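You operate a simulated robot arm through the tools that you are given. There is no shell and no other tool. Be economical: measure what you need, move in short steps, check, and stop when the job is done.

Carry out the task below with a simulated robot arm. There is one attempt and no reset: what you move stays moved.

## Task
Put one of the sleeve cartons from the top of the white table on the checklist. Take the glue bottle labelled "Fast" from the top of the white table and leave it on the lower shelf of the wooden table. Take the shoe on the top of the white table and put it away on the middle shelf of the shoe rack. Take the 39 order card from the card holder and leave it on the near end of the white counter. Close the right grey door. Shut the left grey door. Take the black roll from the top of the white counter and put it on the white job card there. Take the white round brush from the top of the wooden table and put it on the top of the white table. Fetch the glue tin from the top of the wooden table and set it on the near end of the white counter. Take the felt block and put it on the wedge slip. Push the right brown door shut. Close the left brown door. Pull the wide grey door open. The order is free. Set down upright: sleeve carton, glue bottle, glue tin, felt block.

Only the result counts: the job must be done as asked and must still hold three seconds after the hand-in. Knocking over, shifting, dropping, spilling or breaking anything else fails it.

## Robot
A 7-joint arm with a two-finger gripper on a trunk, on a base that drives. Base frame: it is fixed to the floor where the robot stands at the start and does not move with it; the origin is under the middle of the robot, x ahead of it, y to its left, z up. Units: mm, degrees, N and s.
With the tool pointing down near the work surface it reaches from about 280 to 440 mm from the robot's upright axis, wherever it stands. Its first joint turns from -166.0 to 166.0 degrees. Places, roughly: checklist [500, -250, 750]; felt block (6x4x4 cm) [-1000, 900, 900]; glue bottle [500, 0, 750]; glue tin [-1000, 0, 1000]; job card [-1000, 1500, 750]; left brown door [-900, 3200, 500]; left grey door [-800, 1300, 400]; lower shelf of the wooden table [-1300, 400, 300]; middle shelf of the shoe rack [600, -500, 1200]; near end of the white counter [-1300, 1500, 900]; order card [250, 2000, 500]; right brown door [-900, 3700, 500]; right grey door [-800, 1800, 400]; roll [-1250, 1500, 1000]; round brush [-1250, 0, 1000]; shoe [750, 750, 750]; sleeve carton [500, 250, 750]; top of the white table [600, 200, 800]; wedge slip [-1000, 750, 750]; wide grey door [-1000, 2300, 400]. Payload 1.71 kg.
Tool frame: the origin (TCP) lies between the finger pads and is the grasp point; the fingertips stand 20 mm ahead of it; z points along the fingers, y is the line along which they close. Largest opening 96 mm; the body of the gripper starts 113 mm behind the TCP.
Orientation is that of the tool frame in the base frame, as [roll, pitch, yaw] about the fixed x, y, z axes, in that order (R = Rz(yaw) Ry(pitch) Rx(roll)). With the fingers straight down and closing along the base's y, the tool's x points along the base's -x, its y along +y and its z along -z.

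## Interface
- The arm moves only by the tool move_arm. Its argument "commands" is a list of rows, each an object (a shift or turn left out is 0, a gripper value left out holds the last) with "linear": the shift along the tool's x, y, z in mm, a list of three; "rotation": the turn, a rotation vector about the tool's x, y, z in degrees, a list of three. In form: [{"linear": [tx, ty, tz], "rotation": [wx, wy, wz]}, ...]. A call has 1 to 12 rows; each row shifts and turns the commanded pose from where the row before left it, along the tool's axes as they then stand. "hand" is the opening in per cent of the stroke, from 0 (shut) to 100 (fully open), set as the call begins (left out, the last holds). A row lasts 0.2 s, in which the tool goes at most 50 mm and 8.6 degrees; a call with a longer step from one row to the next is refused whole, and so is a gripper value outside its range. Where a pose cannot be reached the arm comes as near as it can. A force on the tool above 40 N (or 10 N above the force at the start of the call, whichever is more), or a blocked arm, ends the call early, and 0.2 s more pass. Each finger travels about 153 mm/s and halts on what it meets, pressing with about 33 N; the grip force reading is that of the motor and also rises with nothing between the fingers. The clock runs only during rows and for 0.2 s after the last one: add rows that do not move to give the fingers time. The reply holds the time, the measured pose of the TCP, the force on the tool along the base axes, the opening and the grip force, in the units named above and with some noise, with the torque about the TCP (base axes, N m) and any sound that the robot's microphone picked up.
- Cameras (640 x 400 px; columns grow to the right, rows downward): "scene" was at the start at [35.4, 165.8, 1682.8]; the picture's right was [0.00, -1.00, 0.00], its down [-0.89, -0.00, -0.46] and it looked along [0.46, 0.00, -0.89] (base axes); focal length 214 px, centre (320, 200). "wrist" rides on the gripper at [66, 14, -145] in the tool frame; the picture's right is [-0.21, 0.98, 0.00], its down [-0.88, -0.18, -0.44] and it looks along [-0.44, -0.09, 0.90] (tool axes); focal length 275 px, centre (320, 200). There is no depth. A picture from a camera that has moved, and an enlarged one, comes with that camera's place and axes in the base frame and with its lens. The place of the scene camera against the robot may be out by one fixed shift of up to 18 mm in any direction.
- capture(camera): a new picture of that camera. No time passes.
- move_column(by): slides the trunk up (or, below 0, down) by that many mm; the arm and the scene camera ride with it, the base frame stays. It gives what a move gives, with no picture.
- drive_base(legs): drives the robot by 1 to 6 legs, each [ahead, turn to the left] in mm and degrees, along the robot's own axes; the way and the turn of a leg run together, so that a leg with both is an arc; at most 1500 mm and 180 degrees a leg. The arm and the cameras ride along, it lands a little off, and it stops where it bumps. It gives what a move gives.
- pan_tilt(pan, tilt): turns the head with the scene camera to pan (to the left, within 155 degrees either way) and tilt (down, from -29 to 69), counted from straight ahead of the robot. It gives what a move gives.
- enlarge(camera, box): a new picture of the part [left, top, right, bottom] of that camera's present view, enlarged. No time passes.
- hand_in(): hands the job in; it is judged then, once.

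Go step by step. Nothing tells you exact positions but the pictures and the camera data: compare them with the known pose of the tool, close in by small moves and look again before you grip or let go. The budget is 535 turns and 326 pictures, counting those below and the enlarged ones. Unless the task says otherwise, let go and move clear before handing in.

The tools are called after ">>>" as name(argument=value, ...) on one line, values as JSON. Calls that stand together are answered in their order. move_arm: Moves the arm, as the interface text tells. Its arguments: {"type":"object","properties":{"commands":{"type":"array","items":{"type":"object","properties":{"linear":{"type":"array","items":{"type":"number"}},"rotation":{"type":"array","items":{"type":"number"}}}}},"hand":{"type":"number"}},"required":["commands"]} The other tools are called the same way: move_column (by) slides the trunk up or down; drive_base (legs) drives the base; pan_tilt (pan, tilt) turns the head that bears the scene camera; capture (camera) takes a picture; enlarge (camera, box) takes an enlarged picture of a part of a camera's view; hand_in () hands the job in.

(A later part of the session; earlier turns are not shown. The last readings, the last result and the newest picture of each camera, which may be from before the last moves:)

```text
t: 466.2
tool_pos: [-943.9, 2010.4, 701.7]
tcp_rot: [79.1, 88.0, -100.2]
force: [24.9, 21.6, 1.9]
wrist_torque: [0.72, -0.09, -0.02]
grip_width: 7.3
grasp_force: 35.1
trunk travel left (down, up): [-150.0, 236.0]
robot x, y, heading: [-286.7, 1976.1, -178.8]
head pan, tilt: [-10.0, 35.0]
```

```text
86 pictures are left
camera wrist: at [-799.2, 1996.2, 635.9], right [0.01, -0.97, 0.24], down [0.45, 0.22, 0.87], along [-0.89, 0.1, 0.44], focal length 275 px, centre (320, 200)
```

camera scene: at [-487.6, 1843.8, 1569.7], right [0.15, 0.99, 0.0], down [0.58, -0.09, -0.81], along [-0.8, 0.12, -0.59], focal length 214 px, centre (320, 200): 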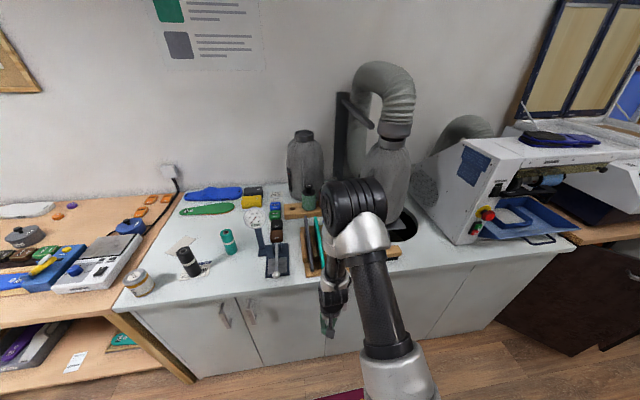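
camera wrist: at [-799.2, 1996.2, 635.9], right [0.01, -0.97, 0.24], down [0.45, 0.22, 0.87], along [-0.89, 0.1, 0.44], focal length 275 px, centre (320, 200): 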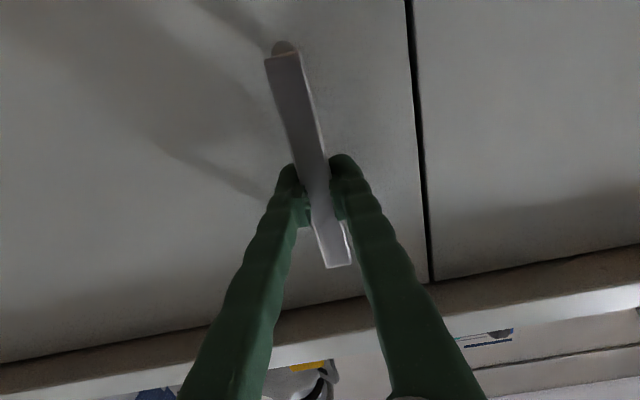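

Handle gripped. Pull gently with the arm along the opening arc.

>>> move_arm(commands=[{"linear": [0, 0, -6]}, {"linear": [0, 0, -10]}, {"linear": [0, -1, -12]}, {"linear": [0, -1, -12]}, {"linear": [0, -1, -12]}, {"linear": [0, -2, -12]}])

>>> capture(camera="wrist")

```text
t: 467.6
tool_pos: [-883.1, 2018.5, 701.2]
tcp_rot: [74.2, 88.1, -105.2]
force: [-5.0, 32.1, 2.4]
wrist_torque: [0.66, -0.08, 0.02]
grip_width: 7.2
grasp_force: 35.6
trunk travel left (down, up): [-150.0, 236.0]
robot x, y, heading: [-285.9, 1977.4, -178.9]
head pan, tilt: [-10.0, 35.0]
```

```text
85 pictures are left
camera wrist: at [-738.3, 2002.5, 635.5], right [0.01, -0.97, 0.24], down [0.45, 0.22, 0.87], along [-0.89, 0.1, 0.44], focal length 275 px, centre (320, 200)
```

wrist: 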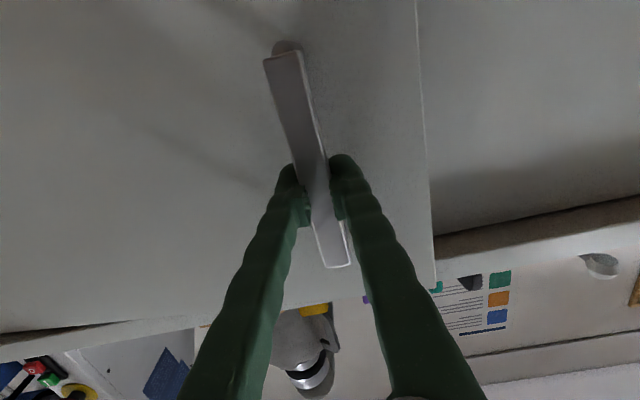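

Opening well. Continue pulling with more sideways allowance.

>>> move_arm(commands=[{"linear": [0, -4, -10]}, {"linear": [0, -3, -12]}, {"linear": [0, -3, -12]}, {"linear": [0, -3, -12]}, {"linear": [0, -3, -12]}])

>>> drive_base(legs=[[-25, 0]])

>>> capture(camera="wrist")

```text
t: 468.8
tool_pos: [-822.5, 2028.2, 701.5]
tcp_rot: [76.8, 87.7, -102.1]
force: [-1.6, 5.3, 28.3]
wrist_torque: [0.7, -0.23, -0.03]
grip_width: 6.9
grasp_force: 35.1
trunk travel left (down, up): [-150.0, 236.0]
robot x, y, heading: [-289.1, 1980.2, -178.9]
head pan, tilt: [-10.0, 35.0]
```

```text
t: 470.1
tool_pos: [-780.3, 2040.1, 711.7]
tcp_rot: [55.6, 88.2, -124.3]
force: [-14.4, 43.8, 0.0]
wrist_torque: [0.27, 0.62, -0.21]
grip_width: 8.3
grasp_force: 34.8
trunk travel left (down, up): [-150.0, 236.0]
robot x, y, heading: [-265.3, 1976.6, -179.2]
head pan, tilt: [-10.0, 35.0]
stopped in leg 1: the force on the tool passed its limit at 43 N (the readings are from after the stop); the commanded pose is now the measured one
```

```text
84 pictures are left
camera wrist: at [-637.3, 2026.4, 644.7], right [0.01, -0.97, 0.23], down [0.46, 0.21, 0.86], along [-0.89, 0.1, 0.45], focal length 275 px, centre (320, 200)
```

wrist: 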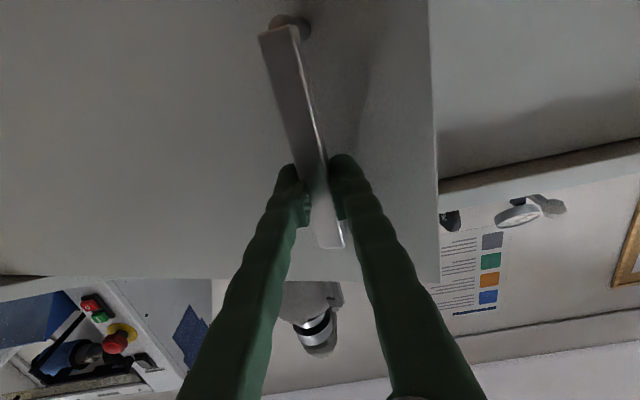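

Door is open ≈17°. Release the handle and withdraw.

>>> move_arm(commands=[{"linear": [0, 0, 0]}, {"linear": [0, 0, 0]}, {"linear": [0, 0, -12]}, {"linear": [0, 0, -15]}, {"linear": [0, 0, -15]}], hand=55)

>>> capture(camera="wrist")

```text
t: 471.3
tool_pos: [-739.4, 2035.3, 716.3]
tcp_rot: [38.1, 86.8, -141.6]
force: [0.5, -0.8, 1.2]
wrist_torque: [-0.02, 0.0, 0.01]
grip_width: 52.7
grasp_force: 0.1
trunk travel left (down, up): [-150.0, 236.0]
robot x, y, heading: [-265.7, 1972.2, -178.7]
head pan, tilt: [-10.0, 35.0]
```

```text
83 pictures are left
camera wrist: at [-599.0, 2020.3, 645.1], right [0.02, -0.97, 0.24], down [0.48, 0.22, 0.85], along [-0.88, 0.1, 0.47], focal length 275 px, centre (320, 200)
```

wrist: 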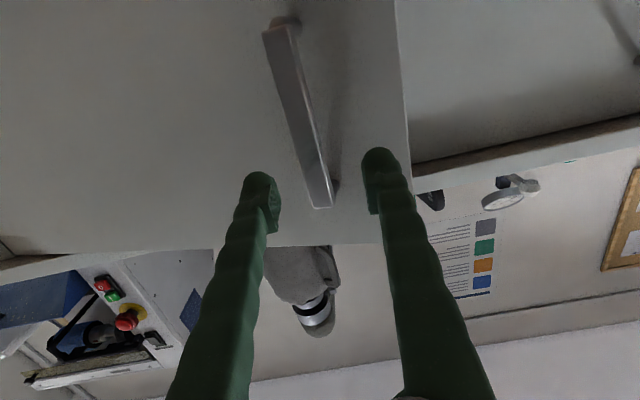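

Now open it wider from the inside: make the tool vertical, then go round to the south side of the door.

>>> move_arm(commands=[{"rotation": [0, 8, 0]}, {"rotation": [0, 8, 0]}, {"rotation": [0, 8, 0]}, {"rotation": [0, 8, 0]}, {"rotation": [0, 8, 0]}, {"rotation": [0, 8, 0]}, {"rotation": [0, 8, 0]}, {"rotation": [0, 8, 0]}, {"rotation": [0, 8, 0]}, {"rotation": [0, 8, 0]}, {"rotation": [0, 7, 0]}], hand=0)

>>> move_column(by=150)

>>> drive_base(legs=[[0, 58], [500, 0], [0, 105], [0, 106]])

>>> pan_tilt(pan=25, tilt=40)

>>> capture(camera="scene")

>>> capture(camera="wrist")

```text
t: 473.7
tool_pos: [-738.7, 2035.1, 716.1]
tcp_rot: [178.1, 5.4, 0.1]
force: [-0.6, 0.3, 0.0]
wrist_torque: [0.03, 0.01, 0.0]
grip_width: 0.0
grasp_force: 29.5
trunk travel left (down, up): [-150.0, 236.0]
robot x, y, heading: [-269.7, 1979.7, -179.0]
head pan, tilt: [-10.0, 35.0]
```

```text
t: 475.4
tool_pos: [-740.0, 2034.1, 865.9]
tcp_rot: [178.1, 5.4, 0.2]
force: [-0.3, -0.4, -0.5]
wrist_torque: [-0.02, 0.03, 0.01]
grip_width: 0.1
grasp_force: 29.4
trunk travel left (down, up): [-300.0, 86.0]
robot x, y, heading: [-267.3, 1981.8, -179.1]
head pan, tilt: [-10.0, 35.0]
```

```text
t: 476.8
tool_pos: [-721.9, 1966.4, 881.8]
tcp_rot: [178.1, 7.4, 8.7]
force: [0.7, 0.3, 0.6]
wrist_torque: [-0.01, 0.07, -0.02]
grip_width: 0.0
grasp_force: 29.8
trunk travel left (down, up): [-300.0, 86.0]
robot x, y, heading: [-269.9, 1978.2, -172.1]
head pan, tilt: [-10.0, 35.0]
stopped in leg 1: the robot was blocked; the commanded pose is now the measured one
```

```text
t: 477.8
tool_pos: [-725.1, 1966.7, 879.6]
tcp_rot: [178.3, 7.2, 8.8]
force: [0.2, -0.7, -0.1]
wrist_torque: [-0.01, -0.02, -0.01]
grip_width: 0.2
grasp_force: 29.9
trunk travel left (down, up): [-300.0, 86.0]
robot x, y, heading: [-274.6, 1976.5, -172.1]
head pan, tilt: [25.0, 40.0]
```

```text
82 pictures are left
camera scene: at [-287.8, 1792.7, 1711.5], right [-0.54, 0.84, -0.01], down [0.55, 0.35, -0.76], along [-0.63, -0.42, -0.65], focal length 214 px, centre (320, 200)
```

scene: 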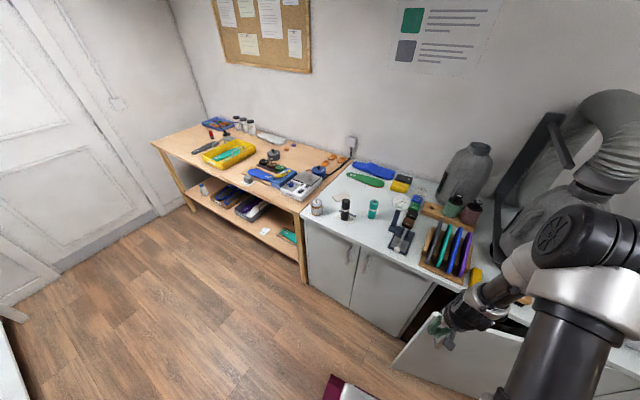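

```text
81 pictures are left
camera wrist: at [-642.4, 1970.7, 1016.1], right [-0.05, -1.0, 0.06], down [-0.84, 0.07, 0.55], along [-0.55, -0.02, -0.84], focal length 275 px, centre (320, 200)
```

wrist: 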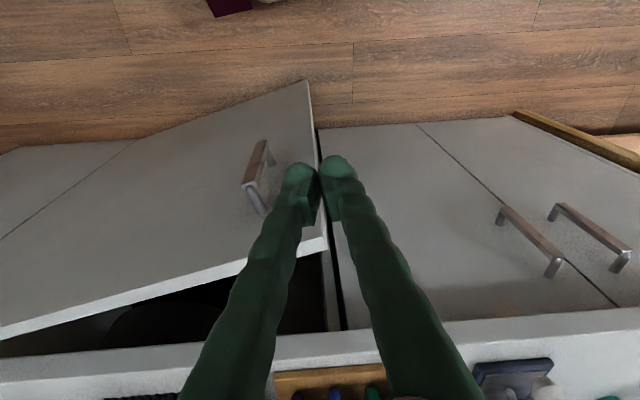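

The rear touched the bench; move forward a little first, then go around.

>>> drive_base(legs=[[70, 0], [0, 57], [455, 0], [0, 102], [0, 103]])

>>> capture(camera="scene")

>>> capture(camera="wrist")

```text
t: 494.7
tool_pos: [-491.1, 2003.9, 879.6]
tcp_rot: [178.2, 7.1, -88.4]
force: [0.5, -0.1, 0.1]
wrist_torque: [0.04, 0.03, 0.02]
grip_width: 0.0
grasp_force: 29.4
trunk travel left (down, up): [-300.0, 86.0]
robot x, y, heading: [-527.9, 1553.6, 90.8]
head pan, tilt: [25.0, 40.0]
```

```text
80 pictures are left
camera scene: at [-717.3, 1606.6, 1711.5], right [0.9, 0.44, -0.01], down [0.28, -0.59, -0.76], along [-0.33, 0.68, -0.65], focal length 214 px, centre (320, 200)
```

scene: 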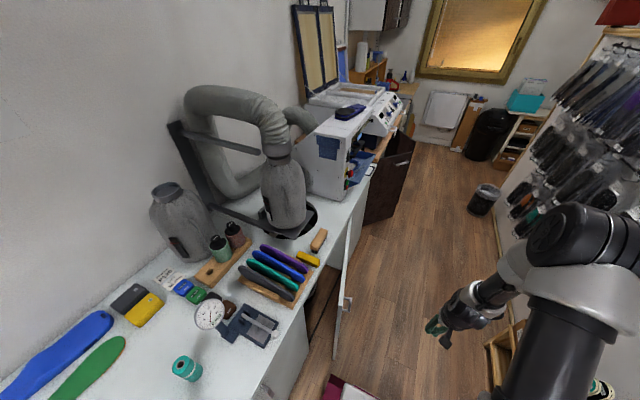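

```text
79 pictures are left
camera wrist: at [-499.0, 1920.8, 1016.1], right [-0.98, 0.17, 0.06], down [0.18, 0.82, 0.55], along [0.05, 0.55, -0.84], focal length 275 px, centre (320, 200)
```

wrist: 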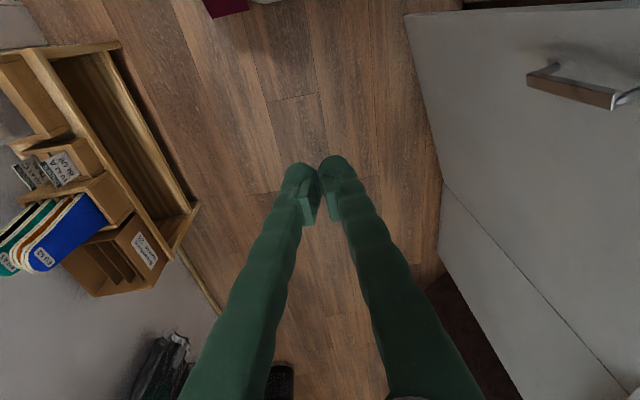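

Move the tool over to the opening side of the door's free edge.

>>> move_arm(commands=[{"linear": [8, 43, 0], "rotation": [0, 7, 0]}, {"linear": [8, 44, 0]}, {"linear": [8, 44, 0]}, {"linear": [8, 44, 0]}, {"linear": [8, 44, 0]}, {"linear": [8, 44, 0]}, {"linear": [10, 44, 0]}, {"linear": [10, 44, 0]}])

>>> capture(camera="wrist")

```text
t: 496.5
tool_pos: [-839.2, 1910.1, 895.3]
tcp_rot: [178.3, 1.2, -88.3]
force: [-0.9, -0.6, 0.1]
wrist_torque: [-0.01, -0.05, 0.02]
grip_width: 0.0
grasp_force: 29.3
trunk travel left (down, up): [-300.0, 86.0]
robot x, y, heading: [-529.2, 1552.7, 90.9]
head pan, tilt: [25.0, 40.0]
```

```text
78 pictures are left
camera wrist: at [-848.0, 1840.3, 1040.4], right [-0.98, 0.18, 0.03], down [0.17, 0.87, 0.46], along [0.05, 0.45, -0.89], focal length 275 px, centre (320, 200)
```

wrist: 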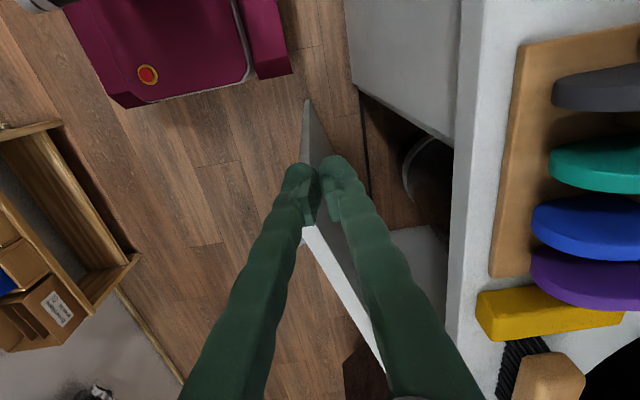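

The door stands ≈13° open; its edge at (−821,1972). Lower on the inner side, move behind it, then push outward.

>>> move_arm(commands=[{"linear": [0, 30, 0]}, {"linear": [0, 0, 40]}, {"linear": [0, 0, 45]}, {"linear": [0, 0, 40]}, {"linear": [-40, 0, 0]}, {"linear": [-40, 0, 0]}])

>>> capture(camera="wrist")

```text
t: 497.9
tool_pos: [-874.2, 1991.9, 774.0]
tcp_rot: [178.2, 1.0, -88.3]
force: [-0.7, 0.5, -0.8]
wrist_torque: [-0.02, 0.02, -0.04]
grip_width: 0.0
grasp_force: 29.5
trunk travel left (down, up): [-300.0, 86.0]
robot x, y, heading: [-533.5, 1555.5, 90.9]
head pan, tilt: [25.0, 40.0]
```

```text
77 pictures are left
camera wrist: at [-883.3, 1924.1, 917.1], right [-0.98, 0.18, 0.03], down [0.17, 0.87, 0.45], along [0.05, 0.45, -0.89], focal length 275 px, centre (320, 200)
```

wrist: 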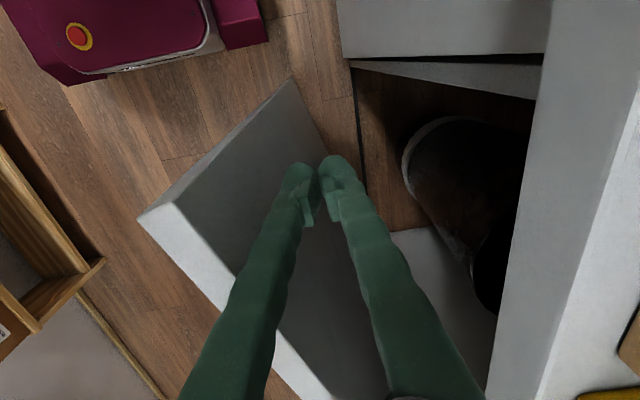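

>>> move_arm(commands=[{"linear": [0, -20, 0]}, {"linear": [0, -25, 0]}, {"linear": [0, -25, 0]}, {"linear": [-3, -25, 0]}, {"linear": [-3, -25, 0]}, {"linear": [-4, -25, 0]}, {"linear": [-5, -25, 0]}, {"linear": [-6, -25, 0]}, {"linear": [-8, -25, 0]}, {"linear": [-8, -25, 0]}])

>>> capture(camera="wrist")

```text
t: 500.1
tool_pos: [-631.8, 2037.8, 766.3]
tcp_rot: [178.2, 1.1, -88.2]
force: [0.3, -0.4, 0.5]
wrist_torque: [-0.02, 0.0, -0.01]
grip_width: 0.0
grasp_force: 29.7
trunk travel left (down, up): [-300.0, 86.0]
robot x, y, heading: [-528.5, 1550.0, 90.6]
head pan, tilt: [25.0, 40.0]
```

```text
76 pictures are left
camera wrist: at [-639.7, 1970.5, 910.3], right [-0.98, 0.18, 0.04], down [0.17, 0.87, 0.45], along [0.05, 0.45, -0.89], focal length 275 px, centre (320, 200)
```

wrist: 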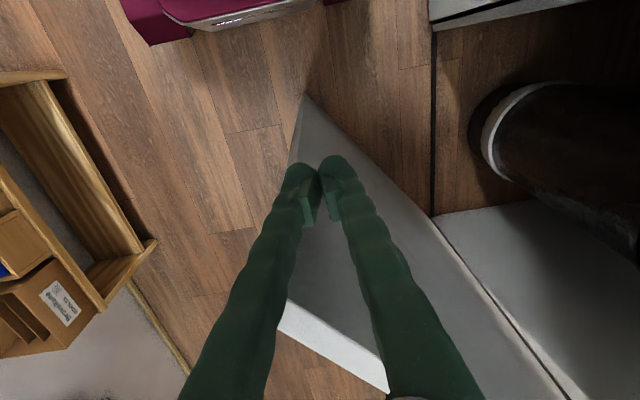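

>>> drive_base(legs=[[220, 0]])

>>> move_arm(commands=[{"linear": [0, -25, 0]}, {"linear": [0, -25, 0]}, {"linear": [0, -25, 0]}, {"linear": [0, -25, 0]}, {"linear": [0, -25, 0]}, {"linear": [0, -25, 0]}])

>>> drive_base(legs=[[120, 0]])

>>> capture(camera="wrist")

>>> capture(camera="scene")

```text
t: 501.9
tool_pos: [-635.4, 2261.8, 766.2]
tcp_rot: [178.3, 1.1, -88.5]
force: [0.0, 0.2, 0.0]
wrist_torque: [-0.03, 0.03, 0.02]
grip_width: 0.0
grasp_force: 29.0
trunk travel left (down, up): [-300.0, 86.0]
robot x, y, heading: [-532.8, 1776.1, 90.9]
head pan, tilt: [25.0, 40.0]
```

```text
t: 503.3
tool_pos: [-483.5, 2254.9, 767.6]
tcp_rot: [178.2, 2.0, -88.5]
force: [0.4, -0.1, 0.3]
wrist_torque: [-0.05, 0.05, 0.01]
grip_width: 0.0
grasp_force: 29.1
trunk travel left (down, up): [-300.0, 86.0]
robot x, y, heading: [-531.8, 1775.8, 90.6]
head pan, tilt: [25.0, 40.0]
```

```text
t: 504.6
tool_pos: [-484.1, 2369.0, 772.3]
tcp_rot: [178.1, 2.5, -88.4]
force: [-0.2, 0.0, 1.1]
wrist_torque: [0.0, 0.0, 0.01]
grip_width: 0.2
grasp_force: 29.5
trunk travel left (down, up): [-300.0, 86.0]
robot x, y, heading: [-534.5, 1895.2, 90.7]
head pan, tilt: [25.0, 40.0]
```

```text
75 pictures are left
camera wrist: at [-492.8, 2297.5, 914.6], right [-0.98, 0.18, 0.04], down [0.17, 0.86, 0.48], along [0.05, 0.47, -0.88], focal length 275 px, centre (320, 200)
```

wrist: 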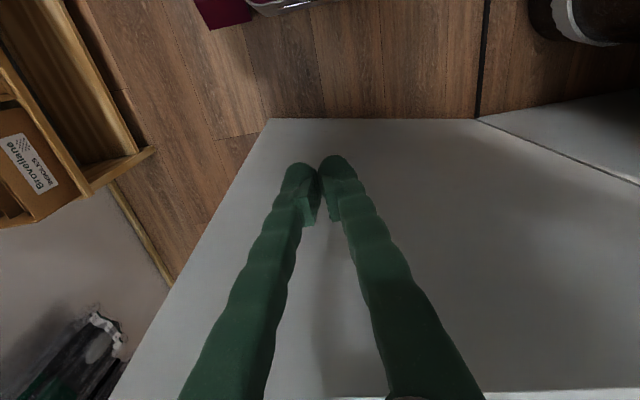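

```text
74 pictures are left
camera scene: at [-721.6, 1913.7, 1712.2], right [0.9, 0.43, 0.0], down [0.28, -0.57, -0.77], along [-0.33, 0.69, -0.64], focal length 214 px, centre (320, 200)
```

scene: 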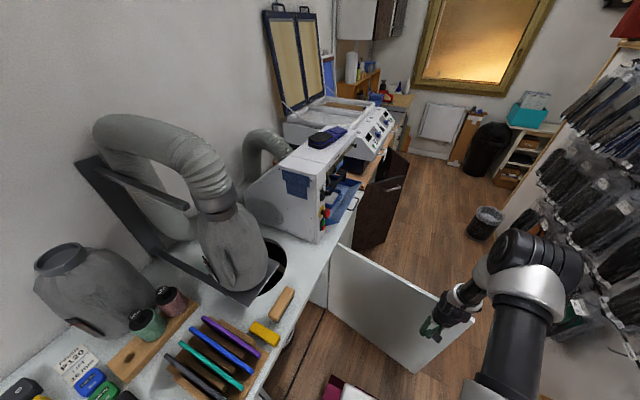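

The door is open ≈85°, but it now blocks my way to the brown doors. I'll swing it back to ajar, do the brown doors first and reopen it last. Lift over the door to its outer side.

>>> move_arm(commands=[{"linear": [15, 0, 0]}, {"linear": [0, 0, -45]}, {"linear": [0, 0, -45]}, {"linear": [0, 0, -20]}])

>>> drive_base(legs=[[120, 0]])

>>> capture(camera="wrist")

```text
t: 505.6
tool_pos: [-482.2, 2354.5, 878.2]
tcp_rot: [178.2, 2.0, -88.5]
force: [0.0, -0.4, 0.6]
wrist_torque: [0.06, 0.03, 0.01]
grip_width: 0.2
grasp_force: 29.3
trunk travel left (down, up): [-300.0, 86.0]
robot x, y, heading: [-534.6, 1896.1, 90.6]
head pan, tilt: [25.0, 40.0]
```

```text
t: 506.9
tool_pos: [-482.4, 2458.7, 886.2]
tcp_rot: [178.2, 3.1, -88.6]
force: [0.2, -0.1, 0.2]
wrist_torque: [-0.01, 0.05, 0.03]
grip_width: 0.2
grasp_force: 29.5
trunk travel left (down, up): [-300.0, 86.0]
robot x, y, heading: [-536.2, 2015.5, 90.6]
head pan, tilt: [25.0, 40.0]
```

```text
73 pictures are left
camera wrist: at [-490.3, 2385.8, 1028.0], right [-0.98, 0.18, 0.04], down [0.18, 0.86, 0.49], along [0.05, 0.49, -0.87], focal length 275 px, centre (320, 200)
```

wrist: 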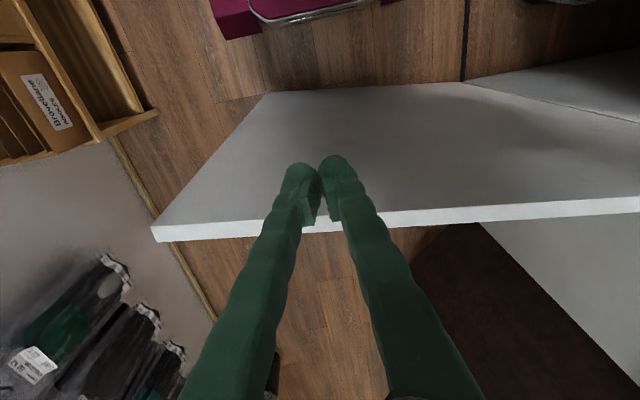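

>>> drive_base(legs=[[100, 0]])

>>> move_arm(commands=[{"linear": [-10, 0, 0]}, {"linear": [0, 0, 40]}, {"linear": [0, 0, 45]}, {"linear": [0, 0, 30]}])

>>> capture(camera="wrist")

```text
t: 508.0
tool_pos: [-482.7, 2561.7, 884.8]
tcp_rot: [178.2, 2.9, -88.7]
force: [0.6, -1.2, -0.3]
wrist_torque: [0.15, -0.01, 0.04]
grip_width: 0.0
grasp_force: 29.7
trunk travel left (down, up): [-300.0, 86.0]
robot x, y, heading: [-539.2, 2115.5, 90.5]
head pan, tilt: [25.0, 40.0]
```

```text
t: 509.0
tool_pos: [-489.3, 2599.6, 756.2]
tcp_rot: [178.2, 1.2, -88.6]
force: [0.4, 1.7, 0.2]
wrist_torque: [-0.14, 0.02, 0.01]
grip_width: 0.0
grasp_force: 29.4
trunk travel left (down, up): [-300.0, 86.0]
robot x, y, heading: [-532.9, 2115.7, 90.6]
head pan, tilt: [25.0, 40.0]
```

```text
72 pictures are left
camera wrist: at [-497.0, 2531.9, 899.8], right [-0.98, 0.18, 0.03], down [0.18, 0.87, 0.46], along [0.05, 0.46, -0.89], focal length 275 px, centre (320, 200)
```

wrist: 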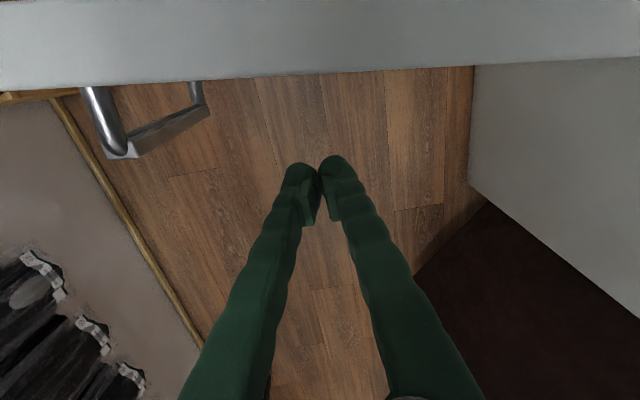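

>>> drive_base(legs=[[-400, 0]])

>>> move_arm(commands=[{"linear": [10, 20, 0]}, {"linear": [10, 25, 0]}, {"linear": [10, 25, 0]}, {"linear": [10, 25, 0]}, {"linear": [10, 25, 0]}, {"linear": [8, 25, 0]}])

>>> capture(camera="wrist")

```text
t: 511.1
tool_pos: [-497.0, 2309.1, 755.4]
tcp_rot: [177.6, 1.6, -87.9]
force: [-0.1, -0.1, 0.8]
wrist_torque: [0.03, 0.01, 0.0]
grip_width: 0.0
grasp_force: 29.0
trunk travel left (down, up): [-300.0, 86.0]
robot x, y, heading: [-534.8, 1808.3, 90.8]
head pan, tilt: [25.0, 40.0]
stopped in leg 1: the force on the tool passed its limit at 53 N (the readings are from after the stop); the commanded pose is now the measured one
```

```text
t: 512.2
tool_pos: [-575.9, 2257.2, 773.9]
tcp_rot: [178.1, 5.1, -89.0]
force: [19.7, 29.6, 17.8]
wrist_torque: [-1.72, 1.4, -0.31]
grip_width: 0.1
grasp_force: 29.4
trunk travel left (down, up): [-300.0, 86.0]
robot x, y, heading: [-533.0, 1811.6, 90.7]
head pan, tilt: [25.0, 40.0]
stopped in row 5: the force on the tool passed its limit at 59 N (the readings are from after the stop); the commanded pose is now the measured one
```

```text
71 pictures are left
camera wrist: at [-585.4, 2179.1, 913.0], right [-0.98, 0.18, 0.05], down [0.18, 0.84, 0.52], along [0.05, 0.52, -0.86], focal length 275 px, centre (320, 200)
```

wrist: 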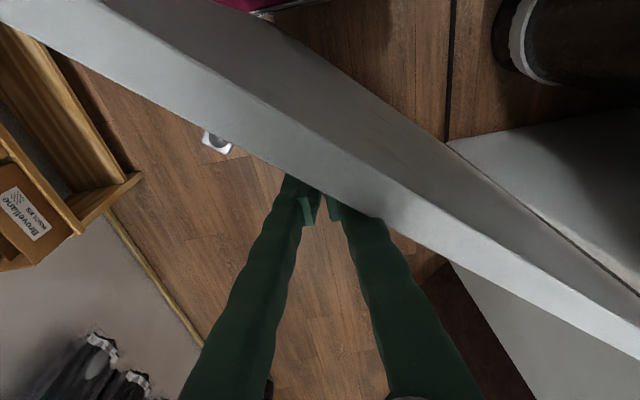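

>>> move_arm(commands=[{"linear": [-3, 0, 0]}, {"linear": [18, 8, 0]}, {"linear": [20, 10, 0]}, {"linear": [20, 10, 0]}, {"linear": [20, 12, 0]}])

>>> drive_base(legs=[[-100, 0]])

>>> capture(camera="wrist")

```text
t: 512.6
tool_pos: [-572.8, 2255.2, 781.8]
tcp_rot: [178.5, 7.0, -89.4]
force: [24.1, 38.8, -6.1]
wrist_torque: [-1.56, 0.89, -0.47]
grip_width: 0.0
grasp_force: 29.1
trunk travel left (down, up): [-300.0, 86.0]
robot x, y, heading: [-531.2, 1814.2, 90.9]
head pan, tilt: [25.0, 40.0]
stopped in row 2: the force on the tool passed its limit at 58 N (the readings are from after the stop); the commanded pose is now the measured one
```

```text
t: 513.8
tool_pos: [-576.1, 2144.7, 779.5]
tcp_rot: [178.3, 5.8, -88.9]
force: [0.1, 0.3, 0.2]
wrist_torque: [-0.04, 0.0, 0.0]
grip_width: 0.1
grasp_force: 29.7
trunk travel left (down, up): [-300.0, 86.0]
robot x, y, heading: [-529.6, 1711.7, 90.7]
head pan, tilt: [25.0, 40.0]
```

```text
70 pictures are left
camera wrist: at [-585.5, 2066.0, 916.7], right [-0.98, 0.18, 0.05], down [0.18, 0.83, 0.52], along [0.06, 0.52, -0.85], focal length 275 px, centre (320, 200)
```

wrist: 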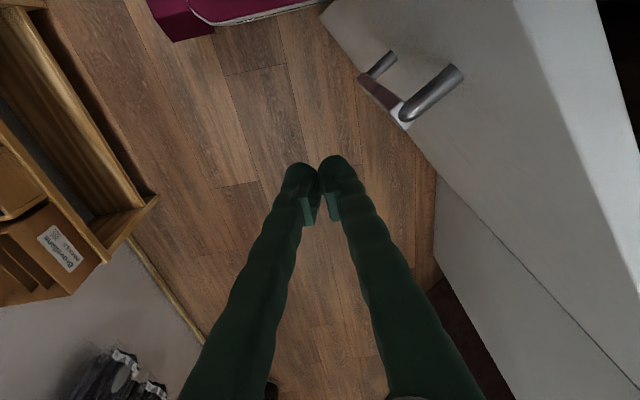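

Swing it a bit more closed from the outer side with the arm.

>>> move_arm(commands=[{"linear": [0, 25, 0]}, {"linear": [0, 30, 0]}, {"linear": [0, 30, 0]}, {"linear": [0, 30, 0]}, {"linear": [0, 30, 0]}, {"linear": [0, 30, 0]}, {"linear": [0, 30, 0]}, {"linear": [0, 20, 0]}])

>>> capture(camera="wrist")

```text
t: 514.7
tool_pos: [-651.2, 2123.4, 797.1]
tcp_rot: [179.2, 8.1, -89.9]
force: [21.3, 23.0, -2.6]
wrist_torque: [-0.57, 0.5, -0.19]
grip_width: 0.0
grasp_force: 29.9
trunk travel left (down, up): [-300.0, 86.0]
robot x, y, heading: [-532.7, 1705.8, 91.0]
head pan, tilt: [25.0, 40.0]
stopped in row 4: the force on the tool passed its limit at 56 N (the readings are from after the stop); the commanded pose is now the measured one
```

```text
69 pictures are left
camera wrist: at [-663.4, 2038.5, 932.1], right [-0.98, 0.2, 0.04], down [0.19, 0.81, 0.56], along [0.08, 0.56, -0.83], focal length 275 px, centre (320, 200)
```

wrist: 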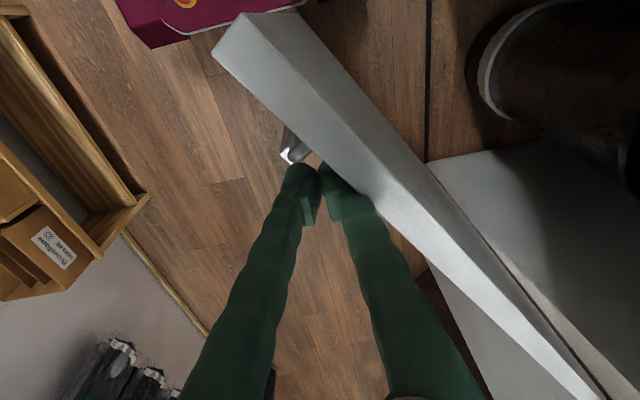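

The door's edge meets my base; back off 120 mm, then push again.

>>> move_arm(commands=[{"linear": [0, -25, 0]}, {"linear": [0, -20, 0]}])

>>> drive_base(legs=[[-120, 0]])

>>> move_arm(commands=[{"linear": [-40, 0, 0]}, {"linear": [0, 30, 0]}, {"linear": [0, 30, 0]}, {"linear": [0, 30, 0]}, {"linear": [0, 30, 0]}, {"linear": [0, 30, 0]}, {"linear": [0, 25, 0]}])

>>> capture(camera="wrist")

```text
t: 515.3
tool_pos: [-611.6, 2120.0, 795.2]
tcp_rot: [178.9, 7.5, -89.4]
force: [1.1, -0.6, 0.5]
wrist_torque: [0.0, -0.02, 0.03]
grip_width: 0.0
grasp_force: 28.8
trunk travel left (down, up): [-300.0, 86.0]
robot x, y, heading: [-528.8, 1709.5, 90.8]
head pan, tilt: [25.0, 40.0]
```

```text
t: 516.6
tool_pos: [-609.4, 2008.1, 790.4]
tcp_rot: [179.2, 7.2, -89.4]
force: [0.2, 1.2, -0.1]
wrist_torque: [-0.1, -0.01, 0.0]
grip_width: 0.0
grasp_force: 29.1
trunk travel left (down, up): [-300.0, 86.0]
robot x, y, heading: [-530.6, 1590.1, 90.7]
head pan, tilt: [25.0, 40.0]
```

```text
t: 518.2
tool_pos: [-786.2, 2031.8, 805.7]
tcp_rot: [179.1, 8.2, -89.4]
force: [-0.4, 0.1, -0.6]
wrist_torque: [-0.01, -0.05, 0.0]
grip_width: 0.2
grasp_force: 29.9
trunk travel left (down, up): [-300.0, 86.0]
robot x, y, heading: [-529.1, 1590.8, 91.1]
head pan, tilt: [25.0, 40.0]
```

```text
68 pictures are left
camera wrist: at [-797.4, 1946.9, 940.2], right [-0.98, 0.19, 0.04], down [0.18, 0.81, 0.56], along [0.07, 0.56, -0.83], focal length 275 px, centre (320, 200)
```

wrist: 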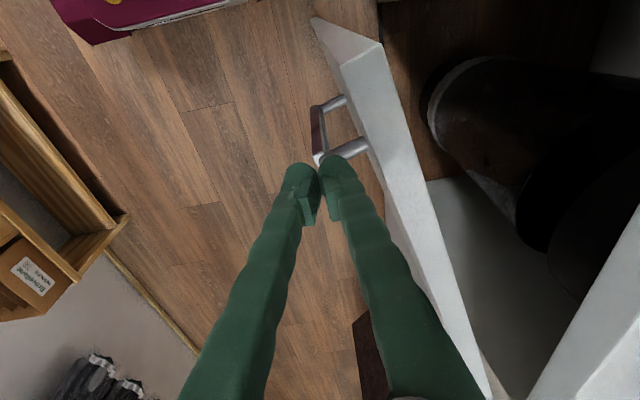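

Door is ajar ≈12° – the corridor is free. Raise the arm and drive north toward the brown doors.

>>> move_arm(commands=[{"linear": [0, -40, 0]}, {"linear": [0, -40, -20]}, {"linear": [0, -40, -25]}, {"linear": [0, -40, -25]}, {"linear": [0, -30, -35]}, {"linear": [0, 0, -45]}])

>>> drive_base(legs=[[0, -11], [1000, 0], [0, 12]])

>>> pan_tilt(pan=20, tilt=35)

>>> capture(camera="scene")

```text
t: 519.6
tool_pos: [-594.0, 2010.5, 954.0]
tcp_rot: [179.0, 8.4, -89.4]
force: [-0.4, -0.3, 0.3]
wrist_torque: [0.05, 0.0, -0.02]
grip_width: 0.0
grasp_force: 29.7
trunk travel left (down, up): [-300.0, 86.0]
robot x, y, heading: [-527.8, 1585.8, 90.7]
head pan, tilt: [25.0, 40.0]
```

```text
t: 526.8
tool_pos: [-431.1, 2990.9, 952.2]
tcp_rot: [179.2, 8.2, -88.3]
force: [0.3, -0.3, 0.1]
wrist_torque: [-0.01, 0.04, 0.01]
grip_width: 0.0
grasp_force: 29.5
trunk travel left (down, up): [-300.0, 86.0]
robot x, y, heading: [-358.3, 2566.4, 92.1]
head pan, tilt: [25.0, 40.0]
```

```text
t: 527.4
tool_pos: [-429.9, 2977.3, 958.6]
tcp_rot: [179.1, 9.2, -88.2]
force: [0.4, 0.5, 0.5]
wrist_torque: [0.05, 0.02, 0.02]
grip_width: 0.0
grasp_force: 29.6
trunk travel left (down, up): [-300.0, 86.0]
robot x, y, heading: [-351.9, 2571.0, 92.1]
head pan, tilt: [20.0, 35.0]
```

```text
67 pictures are left
camera scene: at [-540.4, 2624.5, 1719.0], right [0.93, 0.38, -0.01], down [0.22, -0.54, -0.81], along [-0.31, 0.75, -0.59], focal length 214 px, centre (320, 200)
```

scene: 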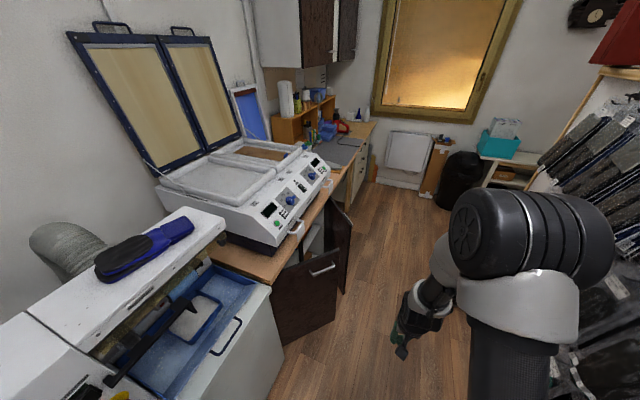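

>>> drive_base(legs=[[300, 0]])

>>> capture(camera="wrist")

>>> pan_tilt(pan=50, tilt=40)

>>> capture(camera="scene")

```text
t: 529.6
tool_pos: [-443.5, 3278.2, 957.7]
tcp_rot: [179.1, 9.1, -88.1]
force: [0.2, 0.6, -0.1]
wrist_torque: [-0.02, 0.01, 0.05]
grip_width: 0.0
grasp_force: 29.3
trunk travel left (down, up): [-300.0, 86.0]
robot x, y, heading: [-367.4, 2871.2, 92.4]
head pan, tilt: [20.0, 35.0]
```

```text
66 pictures are left
camera wrist: at [-452.3, 3192.2, 1091.2], right [-0.98, 0.17, 0.05], down [0.17, 0.8, 0.57], along [0.06, 0.57, -0.82], focal length 275 px, centre (320, 200)
```

wrist: 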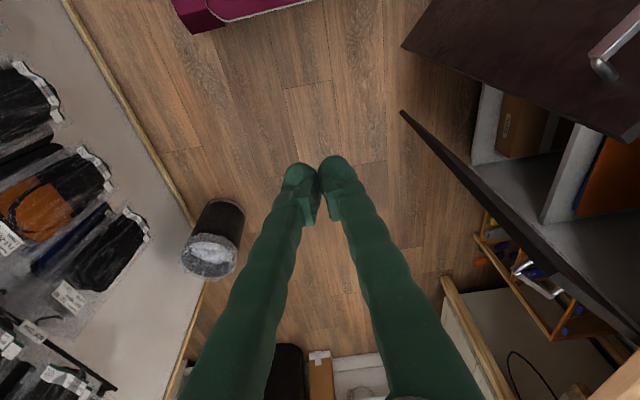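

```text
t: 530.5
tool_pos: [-442.6, 3264.1, 965.2]
tcp_rot: [178.9, 10.0, -88.1]
force: [-0.1, -0.6, -0.8]
wrist_torque: [0.0, -0.01, 0.02]
grip_width: 0.1
grasp_force: 29.0
trunk travel left (down, up): [-300.0, 86.0]
robot x, y, heading: [-369.0, 2874.8, 92.3]
head pan, tilt: [50.0, 40.0]
```

```text
65 pictures are left
camera scene: at [-586.0, 2897.8, 1711.9], right [0.61, 0.79, -0.01], down [0.51, -0.41, -0.76], along [-0.61, 0.46, -0.65], focal length 214 px, centre (320, 200)
```

scene: 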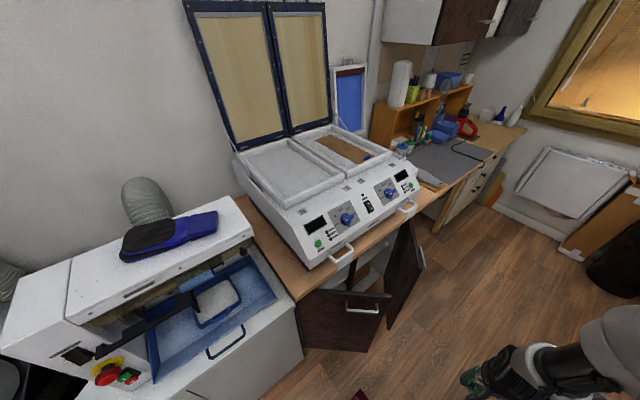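

Left brown door: hinge ≈(−954,3065), open ≈39°, top ≈825, handle near the top. Right one's edge ≈(−738,3564). Move in front and face them.

>>> drive_base(legs=[[0, -9], [410, 0], [0, 97]])

>>> capture(camera="wrist")

>>> pan_tilt(pan=-5, tilt=50)

>>> capture(camera="scene")

```text
t: 538.7
tool_pos: [-717.0, 3229.1, 964.4]
tcp_rot: [179.0, 10.0, -2.1]
force: [-0.2, 0.3, -0.2]
wrist_torque: [0.0, -0.01, -0.02]
grip_width: 0.1
grasp_force: 29.0
trunk travel left (down, up): [-300.0, 86.0]
robot x, y, heading: [-322.6, 3280.2, 178.2]
head pan, tilt: [50.0, 40.0]
```

```text
64 pictures are left
camera wrist: at [-629.1, 3215.0, 1096.4], right [-0.24, -0.97, 0.05], down [-0.78, 0.22, 0.59], along [-0.58, 0.1, -0.81], focal length 275 px, centre (320, 200)
```

wrist: 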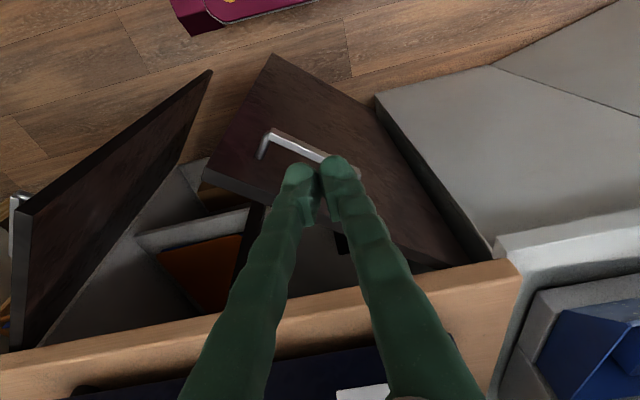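

```text
t: 540.0
tool_pos: [-703.2, 3229.3, 970.1]
tcp_rot: [179.0, 10.9, -2.1]
force: [-0.1, -0.3, 0.3]
wrist_torque: [0.02, -0.04, -0.01]
grip_width: 0.0
grasp_force: 29.1
trunk travel left (down, up): [-300.0, 86.0]
robot x, y, heading: [-322.9, 3284.1, 178.3]
head pan, tilt: [-5.0, 50.0]
```

```text
63 pictures are left
camera scene: at [-367.5, 3145.1, 1697.4], right [0.12, 0.99, 0.0], down [0.77, -0.09, -0.63], along [-0.63, 0.07, -0.78], focal length 214 px, centre (320, 200)
```

scene: 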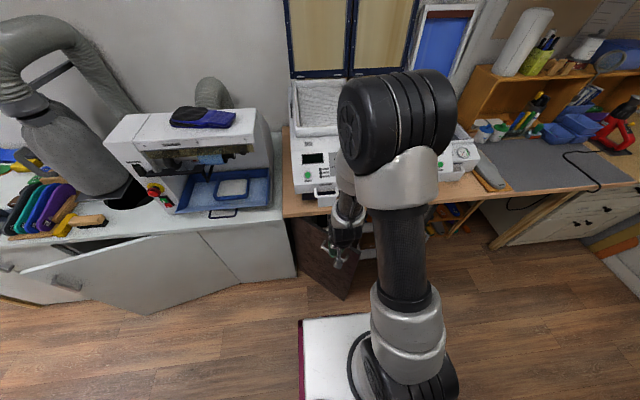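

I'll push the left door by its handle: lower the closed fingers to handle height just outside it.

>>> move_arm(commands=[{"linear": [0, 8, 0], "rotation": [0, 5, 0]}, {"linear": [0, 8, 0], "rotation": [0, 5, 0]}])

>>> move_column(by=-165)

>>> capture(camera="wrist")

```text
t: 540.6
tool_pos: [-703.5, 3213.0, 971.9]
tcp_rot: [179.1, 0.6, -2.0]
force: [0.5, 0.6, 0.2]
wrist_torque: [-0.03, -0.01, 0.0]
grip_width: 0.2
grasp_force: 29.2
trunk travel left (down, up): [-300.0, 86.0]
robot x, y, heading: [-323.8, 3279.5, 178.3]
head pan, tilt: [-5.0, 50.0]
```

```text
t: 542.4
tool_pos: [-703.1, 3213.9, 806.0]
tcp_rot: [179.0, 0.9, -2.0]
force: [-0.6, 0.3, -0.3]
wrist_torque: [-0.02, -0.02, 0.05]
grip_width: 0.0
grasp_force: 29.7
trunk travel left (down, up): [-135.0, 251.0]
robot x, y, heading: [-320.7, 3281.5, 178.3]
head pan, tilt: [-5.0, 50.0]
```

```text
62 pictures are left
camera wrist: at [-636.9, 3199.9, 951.2], right [-0.24, -0.97, 0.02], down [-0.86, 0.22, 0.45], along [-0.45, 0.09, -0.89], focal length 275 px, centre (320, 200)
```

wrist: 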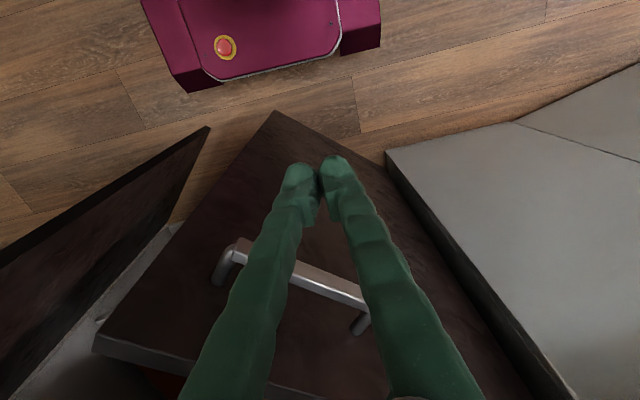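

>>> move_column(by=-42)

>>> move_arm(commands=[{"linear": [-15, -8, 0]}, {"linear": [-18, -8, 0]}, {"linear": [-18, -8, 0]}, {"linear": [-18, -6, 0]}, {"linear": [-18, -5, 0]}, {"linear": [-18, -4, 0]}, {"linear": [-18, -2, 0]}])

>>> capture(camera="wrist")

```text
t: 543.3
tool_pos: [-703.6, 3212.1, 764.4]
tcp_rot: [179.0, 0.8, -2.0]
force: [-0.5, -0.5, 0.8]
wrist_torque: [-0.02, 0.0, 0.02]
grip_width: 0.3
grasp_force: 29.5
trunk travel left (down, up): [-93.0, 293.0]
robot x, y, heading: [-322.1, 3278.8, 178.2]
head pan, tilt: [-5.0, 50.0]
```

```text
t: 544.9
tool_pos: [-825.0, 3259.4, 765.3]
tcp_rot: [179.0, 0.9, -2.1]
force: [-0.1, 0.8, -0.9]
wrist_torque: [-0.02, 0.03, 0.02]
grip_width: 0.1
grasp_force: 29.1
trunk travel left (down, up): [-93.0, 293.0]
robot x, y, heading: [-319.6, 3276.8, 178.3]
head pan, tilt: [-5.0, 50.0]
```

```text
61 pictures are left
camera wrist: at [-758.0, 3245.6, 910.2], right [-0.24, -0.97, 0.02], down [-0.86, 0.22, 0.45], along [-0.45, 0.09, -0.89], focal length 275 px, centre (320, 200)
```

wrist: 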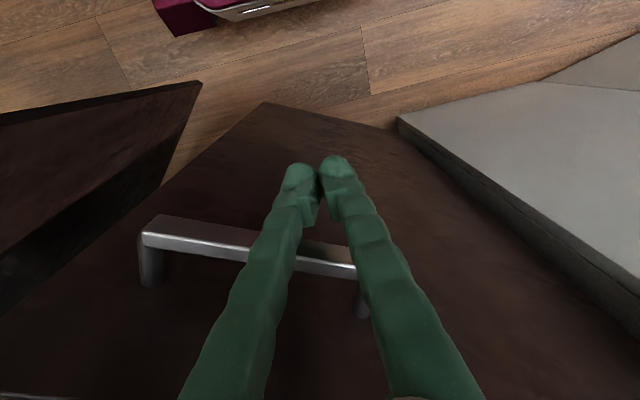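

Door follows. Drive forward to finish closing it.

>>> drive_base(legs=[[70, 0]])

>>> move_arm(commands=[{"linear": [-8, -3, 0]}, {"linear": [-8, -3, 0]}, {"linear": [-8, -2, 0]}, {"linear": [-8, -2, 0]}, {"linear": [-8, 0, 0]}, {"linear": [-8, 0, 0]}])

>>> capture(camera="wrist")

```text
t: 545.9
tool_pos: [-849.2, 3259.0, 770.6]
tcp_rot: [179.0, 0.1, -1.7]
force: [0.1, 0.0, -0.6]
wrist_torque: [0.03, 0.02, 0.03]
grip_width: 0.2
grasp_force: 29.0
trunk travel left (down, up): [-93.0, 293.0]
robot x, y, heading: [-371.7, 3281.1, 178.2]
head pan, tilt: [-5.0, 50.0]
stopped in leg 1: the robot was blocked; the commanded pose is now the measured one
```

```text
t: 547.3
tool_pos: [-805.0, 3270.6, 745.9]
tcp_rot: [179.2, -10.1, -1.6]
force: [5.7, -0.2, 5.5]
wrist_torque: [-0.02, 0.82, 0.0]
grip_width: 0.0
grasp_force: 29.3
trunk travel left (down, up): [-93.0, 293.0]
robot x, y, heading: [-364.1, 3280.9, 178.6]
head pan, tilt: [-5.0, 50.0]
stopped in row 6: the arm was blocked; the commanded pose is now the measured one
```

```text
60 pictures are left
camera wrist: at [-767.3, 3258.2, 900.4], right [-0.23, -0.97, -0.02], down [-0.93, 0.22, 0.28], along [-0.27, 0.09, -0.96], focal length 275 px, centre (320, 200)
```

wrist: 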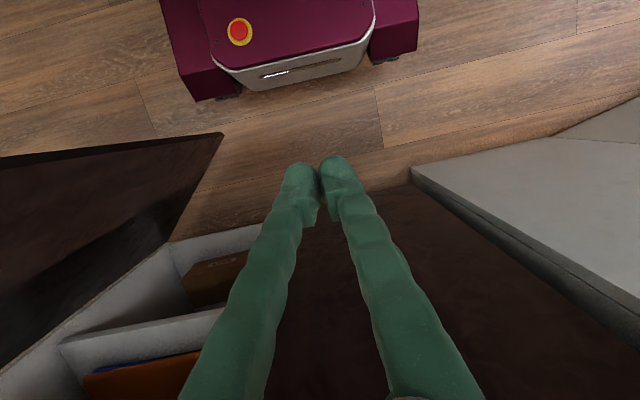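

>>> move_arm(commands=[{"linear": [20, 0, 0], "rotation": [0, -5, 0]}, {"linear": [25, 0, 0], "rotation": [0, -5, 0]}, {"linear": [25, 0, 0]}])

>>> capture(camera="wrist")

>>> capture(camera="scene")

```text
t: 547.6
tool_pos: [-825.3, 3283.0, 667.5]
tcp_rot: [179.9, -18.0, -2.7]
force: [7.8, -2.8, -2.3]
wrist_torque: [0.32, 0.9, 0.08]
grip_width: 0.1
grasp_force: 29.6
trunk travel left (down, up): [-93.0, 293.0]
robot x, y, heading: [-362.9, 3282.4, 178.0]
head pan, tilt: [-5.0, 50.0]
stopped in row 1: the arm was blocked; the commanded pose is now the measured one
```

```text
59 pictures are left
camera wrist: at [-808.7, 3269.5, 826.0], right [-0.24, -0.97, -0.06], down [-0.96, 0.23, 0.15], along [-0.13, 0.1, -0.99], focal length 275 px, centre (320, 200)
```

wrist: 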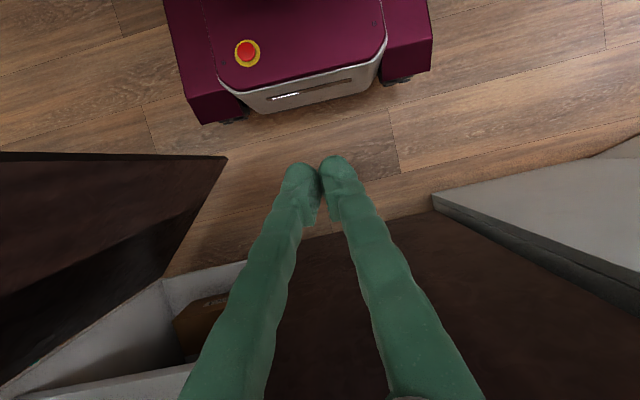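

```text
58 pictures are left
camera scene: at [-265.8, 3142.6, 1500.0], right [0.12, 0.99, -0.01], down [0.7, -0.09, -0.7], along [-0.7, 0.08, -0.71], focal length 214 px, centre (320, 200)
```

scene: 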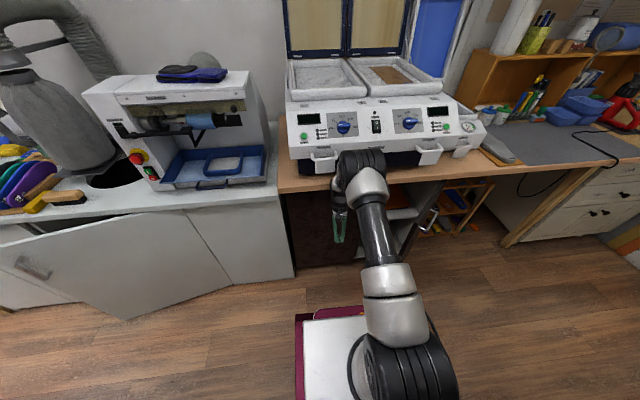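

The elbow has met the white machine on the counter and the robot is leaning back. Back the base off at once.

>>> drive_base(legs=[[-120, 0]])

>>> capture(camera="scene")

>>> capture(camera="wrist")

```text
t: 548.4
tool_pos: [-790.6, 3281.0, 595.0]
tcp_rot: [-179.7, -32.6, -2.8]
force: [-0.2, -1.3, -0.4]
wrist_torque: [0.01, -0.04, -0.01]
grip_width: 0.0
grasp_force: 29.3
trunk travel left (down, up): [-93.0, 293.0]
robot x, y, heading: [-347.0, 3283.7, 178.5]
head pan, tilt: [-5.0, 50.0]
stopped in leg 1: the robot was blocked; the commanded pose is now the measured one
```

```text
57 pictures are left
camera scene: at [-300.4, 3143.4, 1492.2], right [0.12, 0.99, 0.0], down [0.73, -0.09, -0.68], along [-0.68, 0.08, -0.73], focal length 214 px, centre (320, 200)
```

scene: 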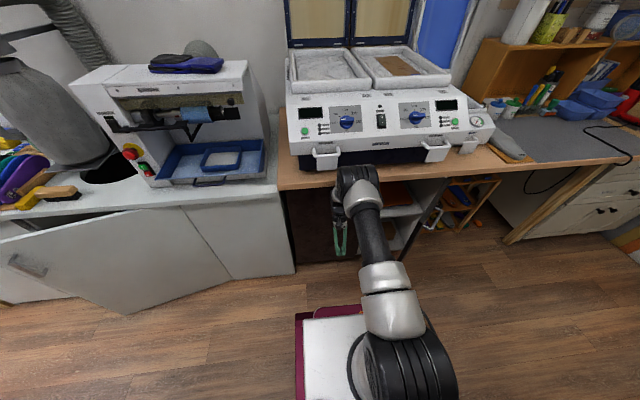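

```text
56 pictures are left
camera wrist: at [-814.4, 3268.2, 752.1], right [-0.22, -0.97, -0.12], down [-0.97, 0.23, -0.1], along [0.12, 0.09, -0.99], focal length 275 px, centre (320, 200)
```

wrist: 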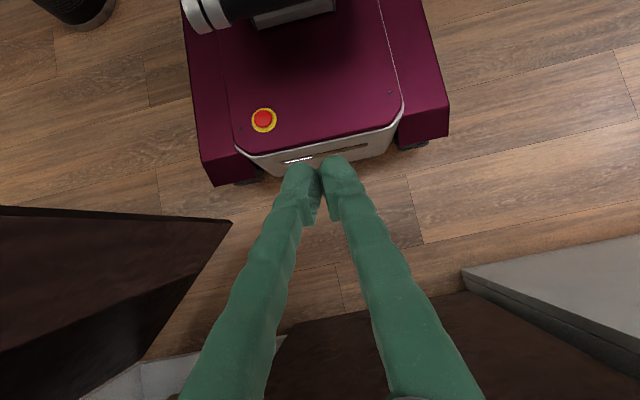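

>>> move_arm(commands=[{"linear": [17, 0, 11]}, {"linear": [17, 0, 11]}])

>>> drive_base(legs=[[-60, 0]])

>>> capture(camera="scene")

```text
t: 549.0
tool_pos: [-774.3, 3280.2, 570.4]
tcp_rot: [-179.6, -34.5, -2.8]
force: [2.2, -0.4, -1.6]
wrist_torque: [-0.01, 0.19, 0.02]
grip_width: 0.1
grasp_force: 29.5
trunk travel left (down, up): [-93.0, 293.0]
robot x, y, heading: [-356.6, 3284.9, 178.3]
head pan, tilt: [-5.0, 50.0]
```

```text
t: 549.9
tool_pos: [-710.6, 3278.2, 581.6]
tcp_rot: [-179.5, -33.4, -2.7]
force: [0.8, 0.2, 0.2]
wrist_torque: [0.03, 0.07, -0.03]
grip_width: 0.1
grasp_force: 29.1
trunk travel left (down, up): [-93.0, 293.0]
robot x, y, heading: [-301.0, 3281.4, 178.5]
head pan, tilt: [-5.0, 50.0]
```

```text
55 pictures are left
camera scene: at [-336.5, 3144.1, 1490.8], right [0.12, 0.99, 0.0], down [0.77, -0.09, -0.63], along [-0.63, 0.07, -0.77], focal length 214 px, centre (320, 200)
```

scene: 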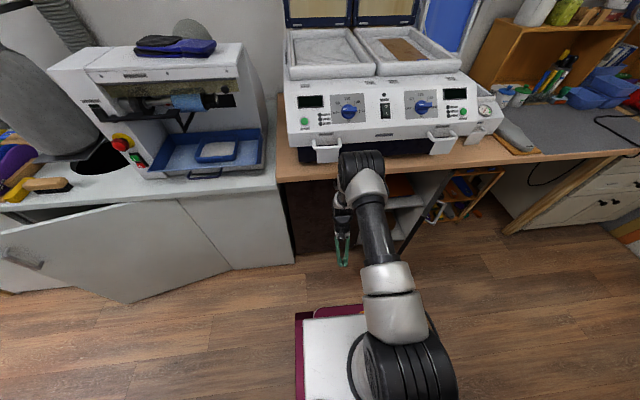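

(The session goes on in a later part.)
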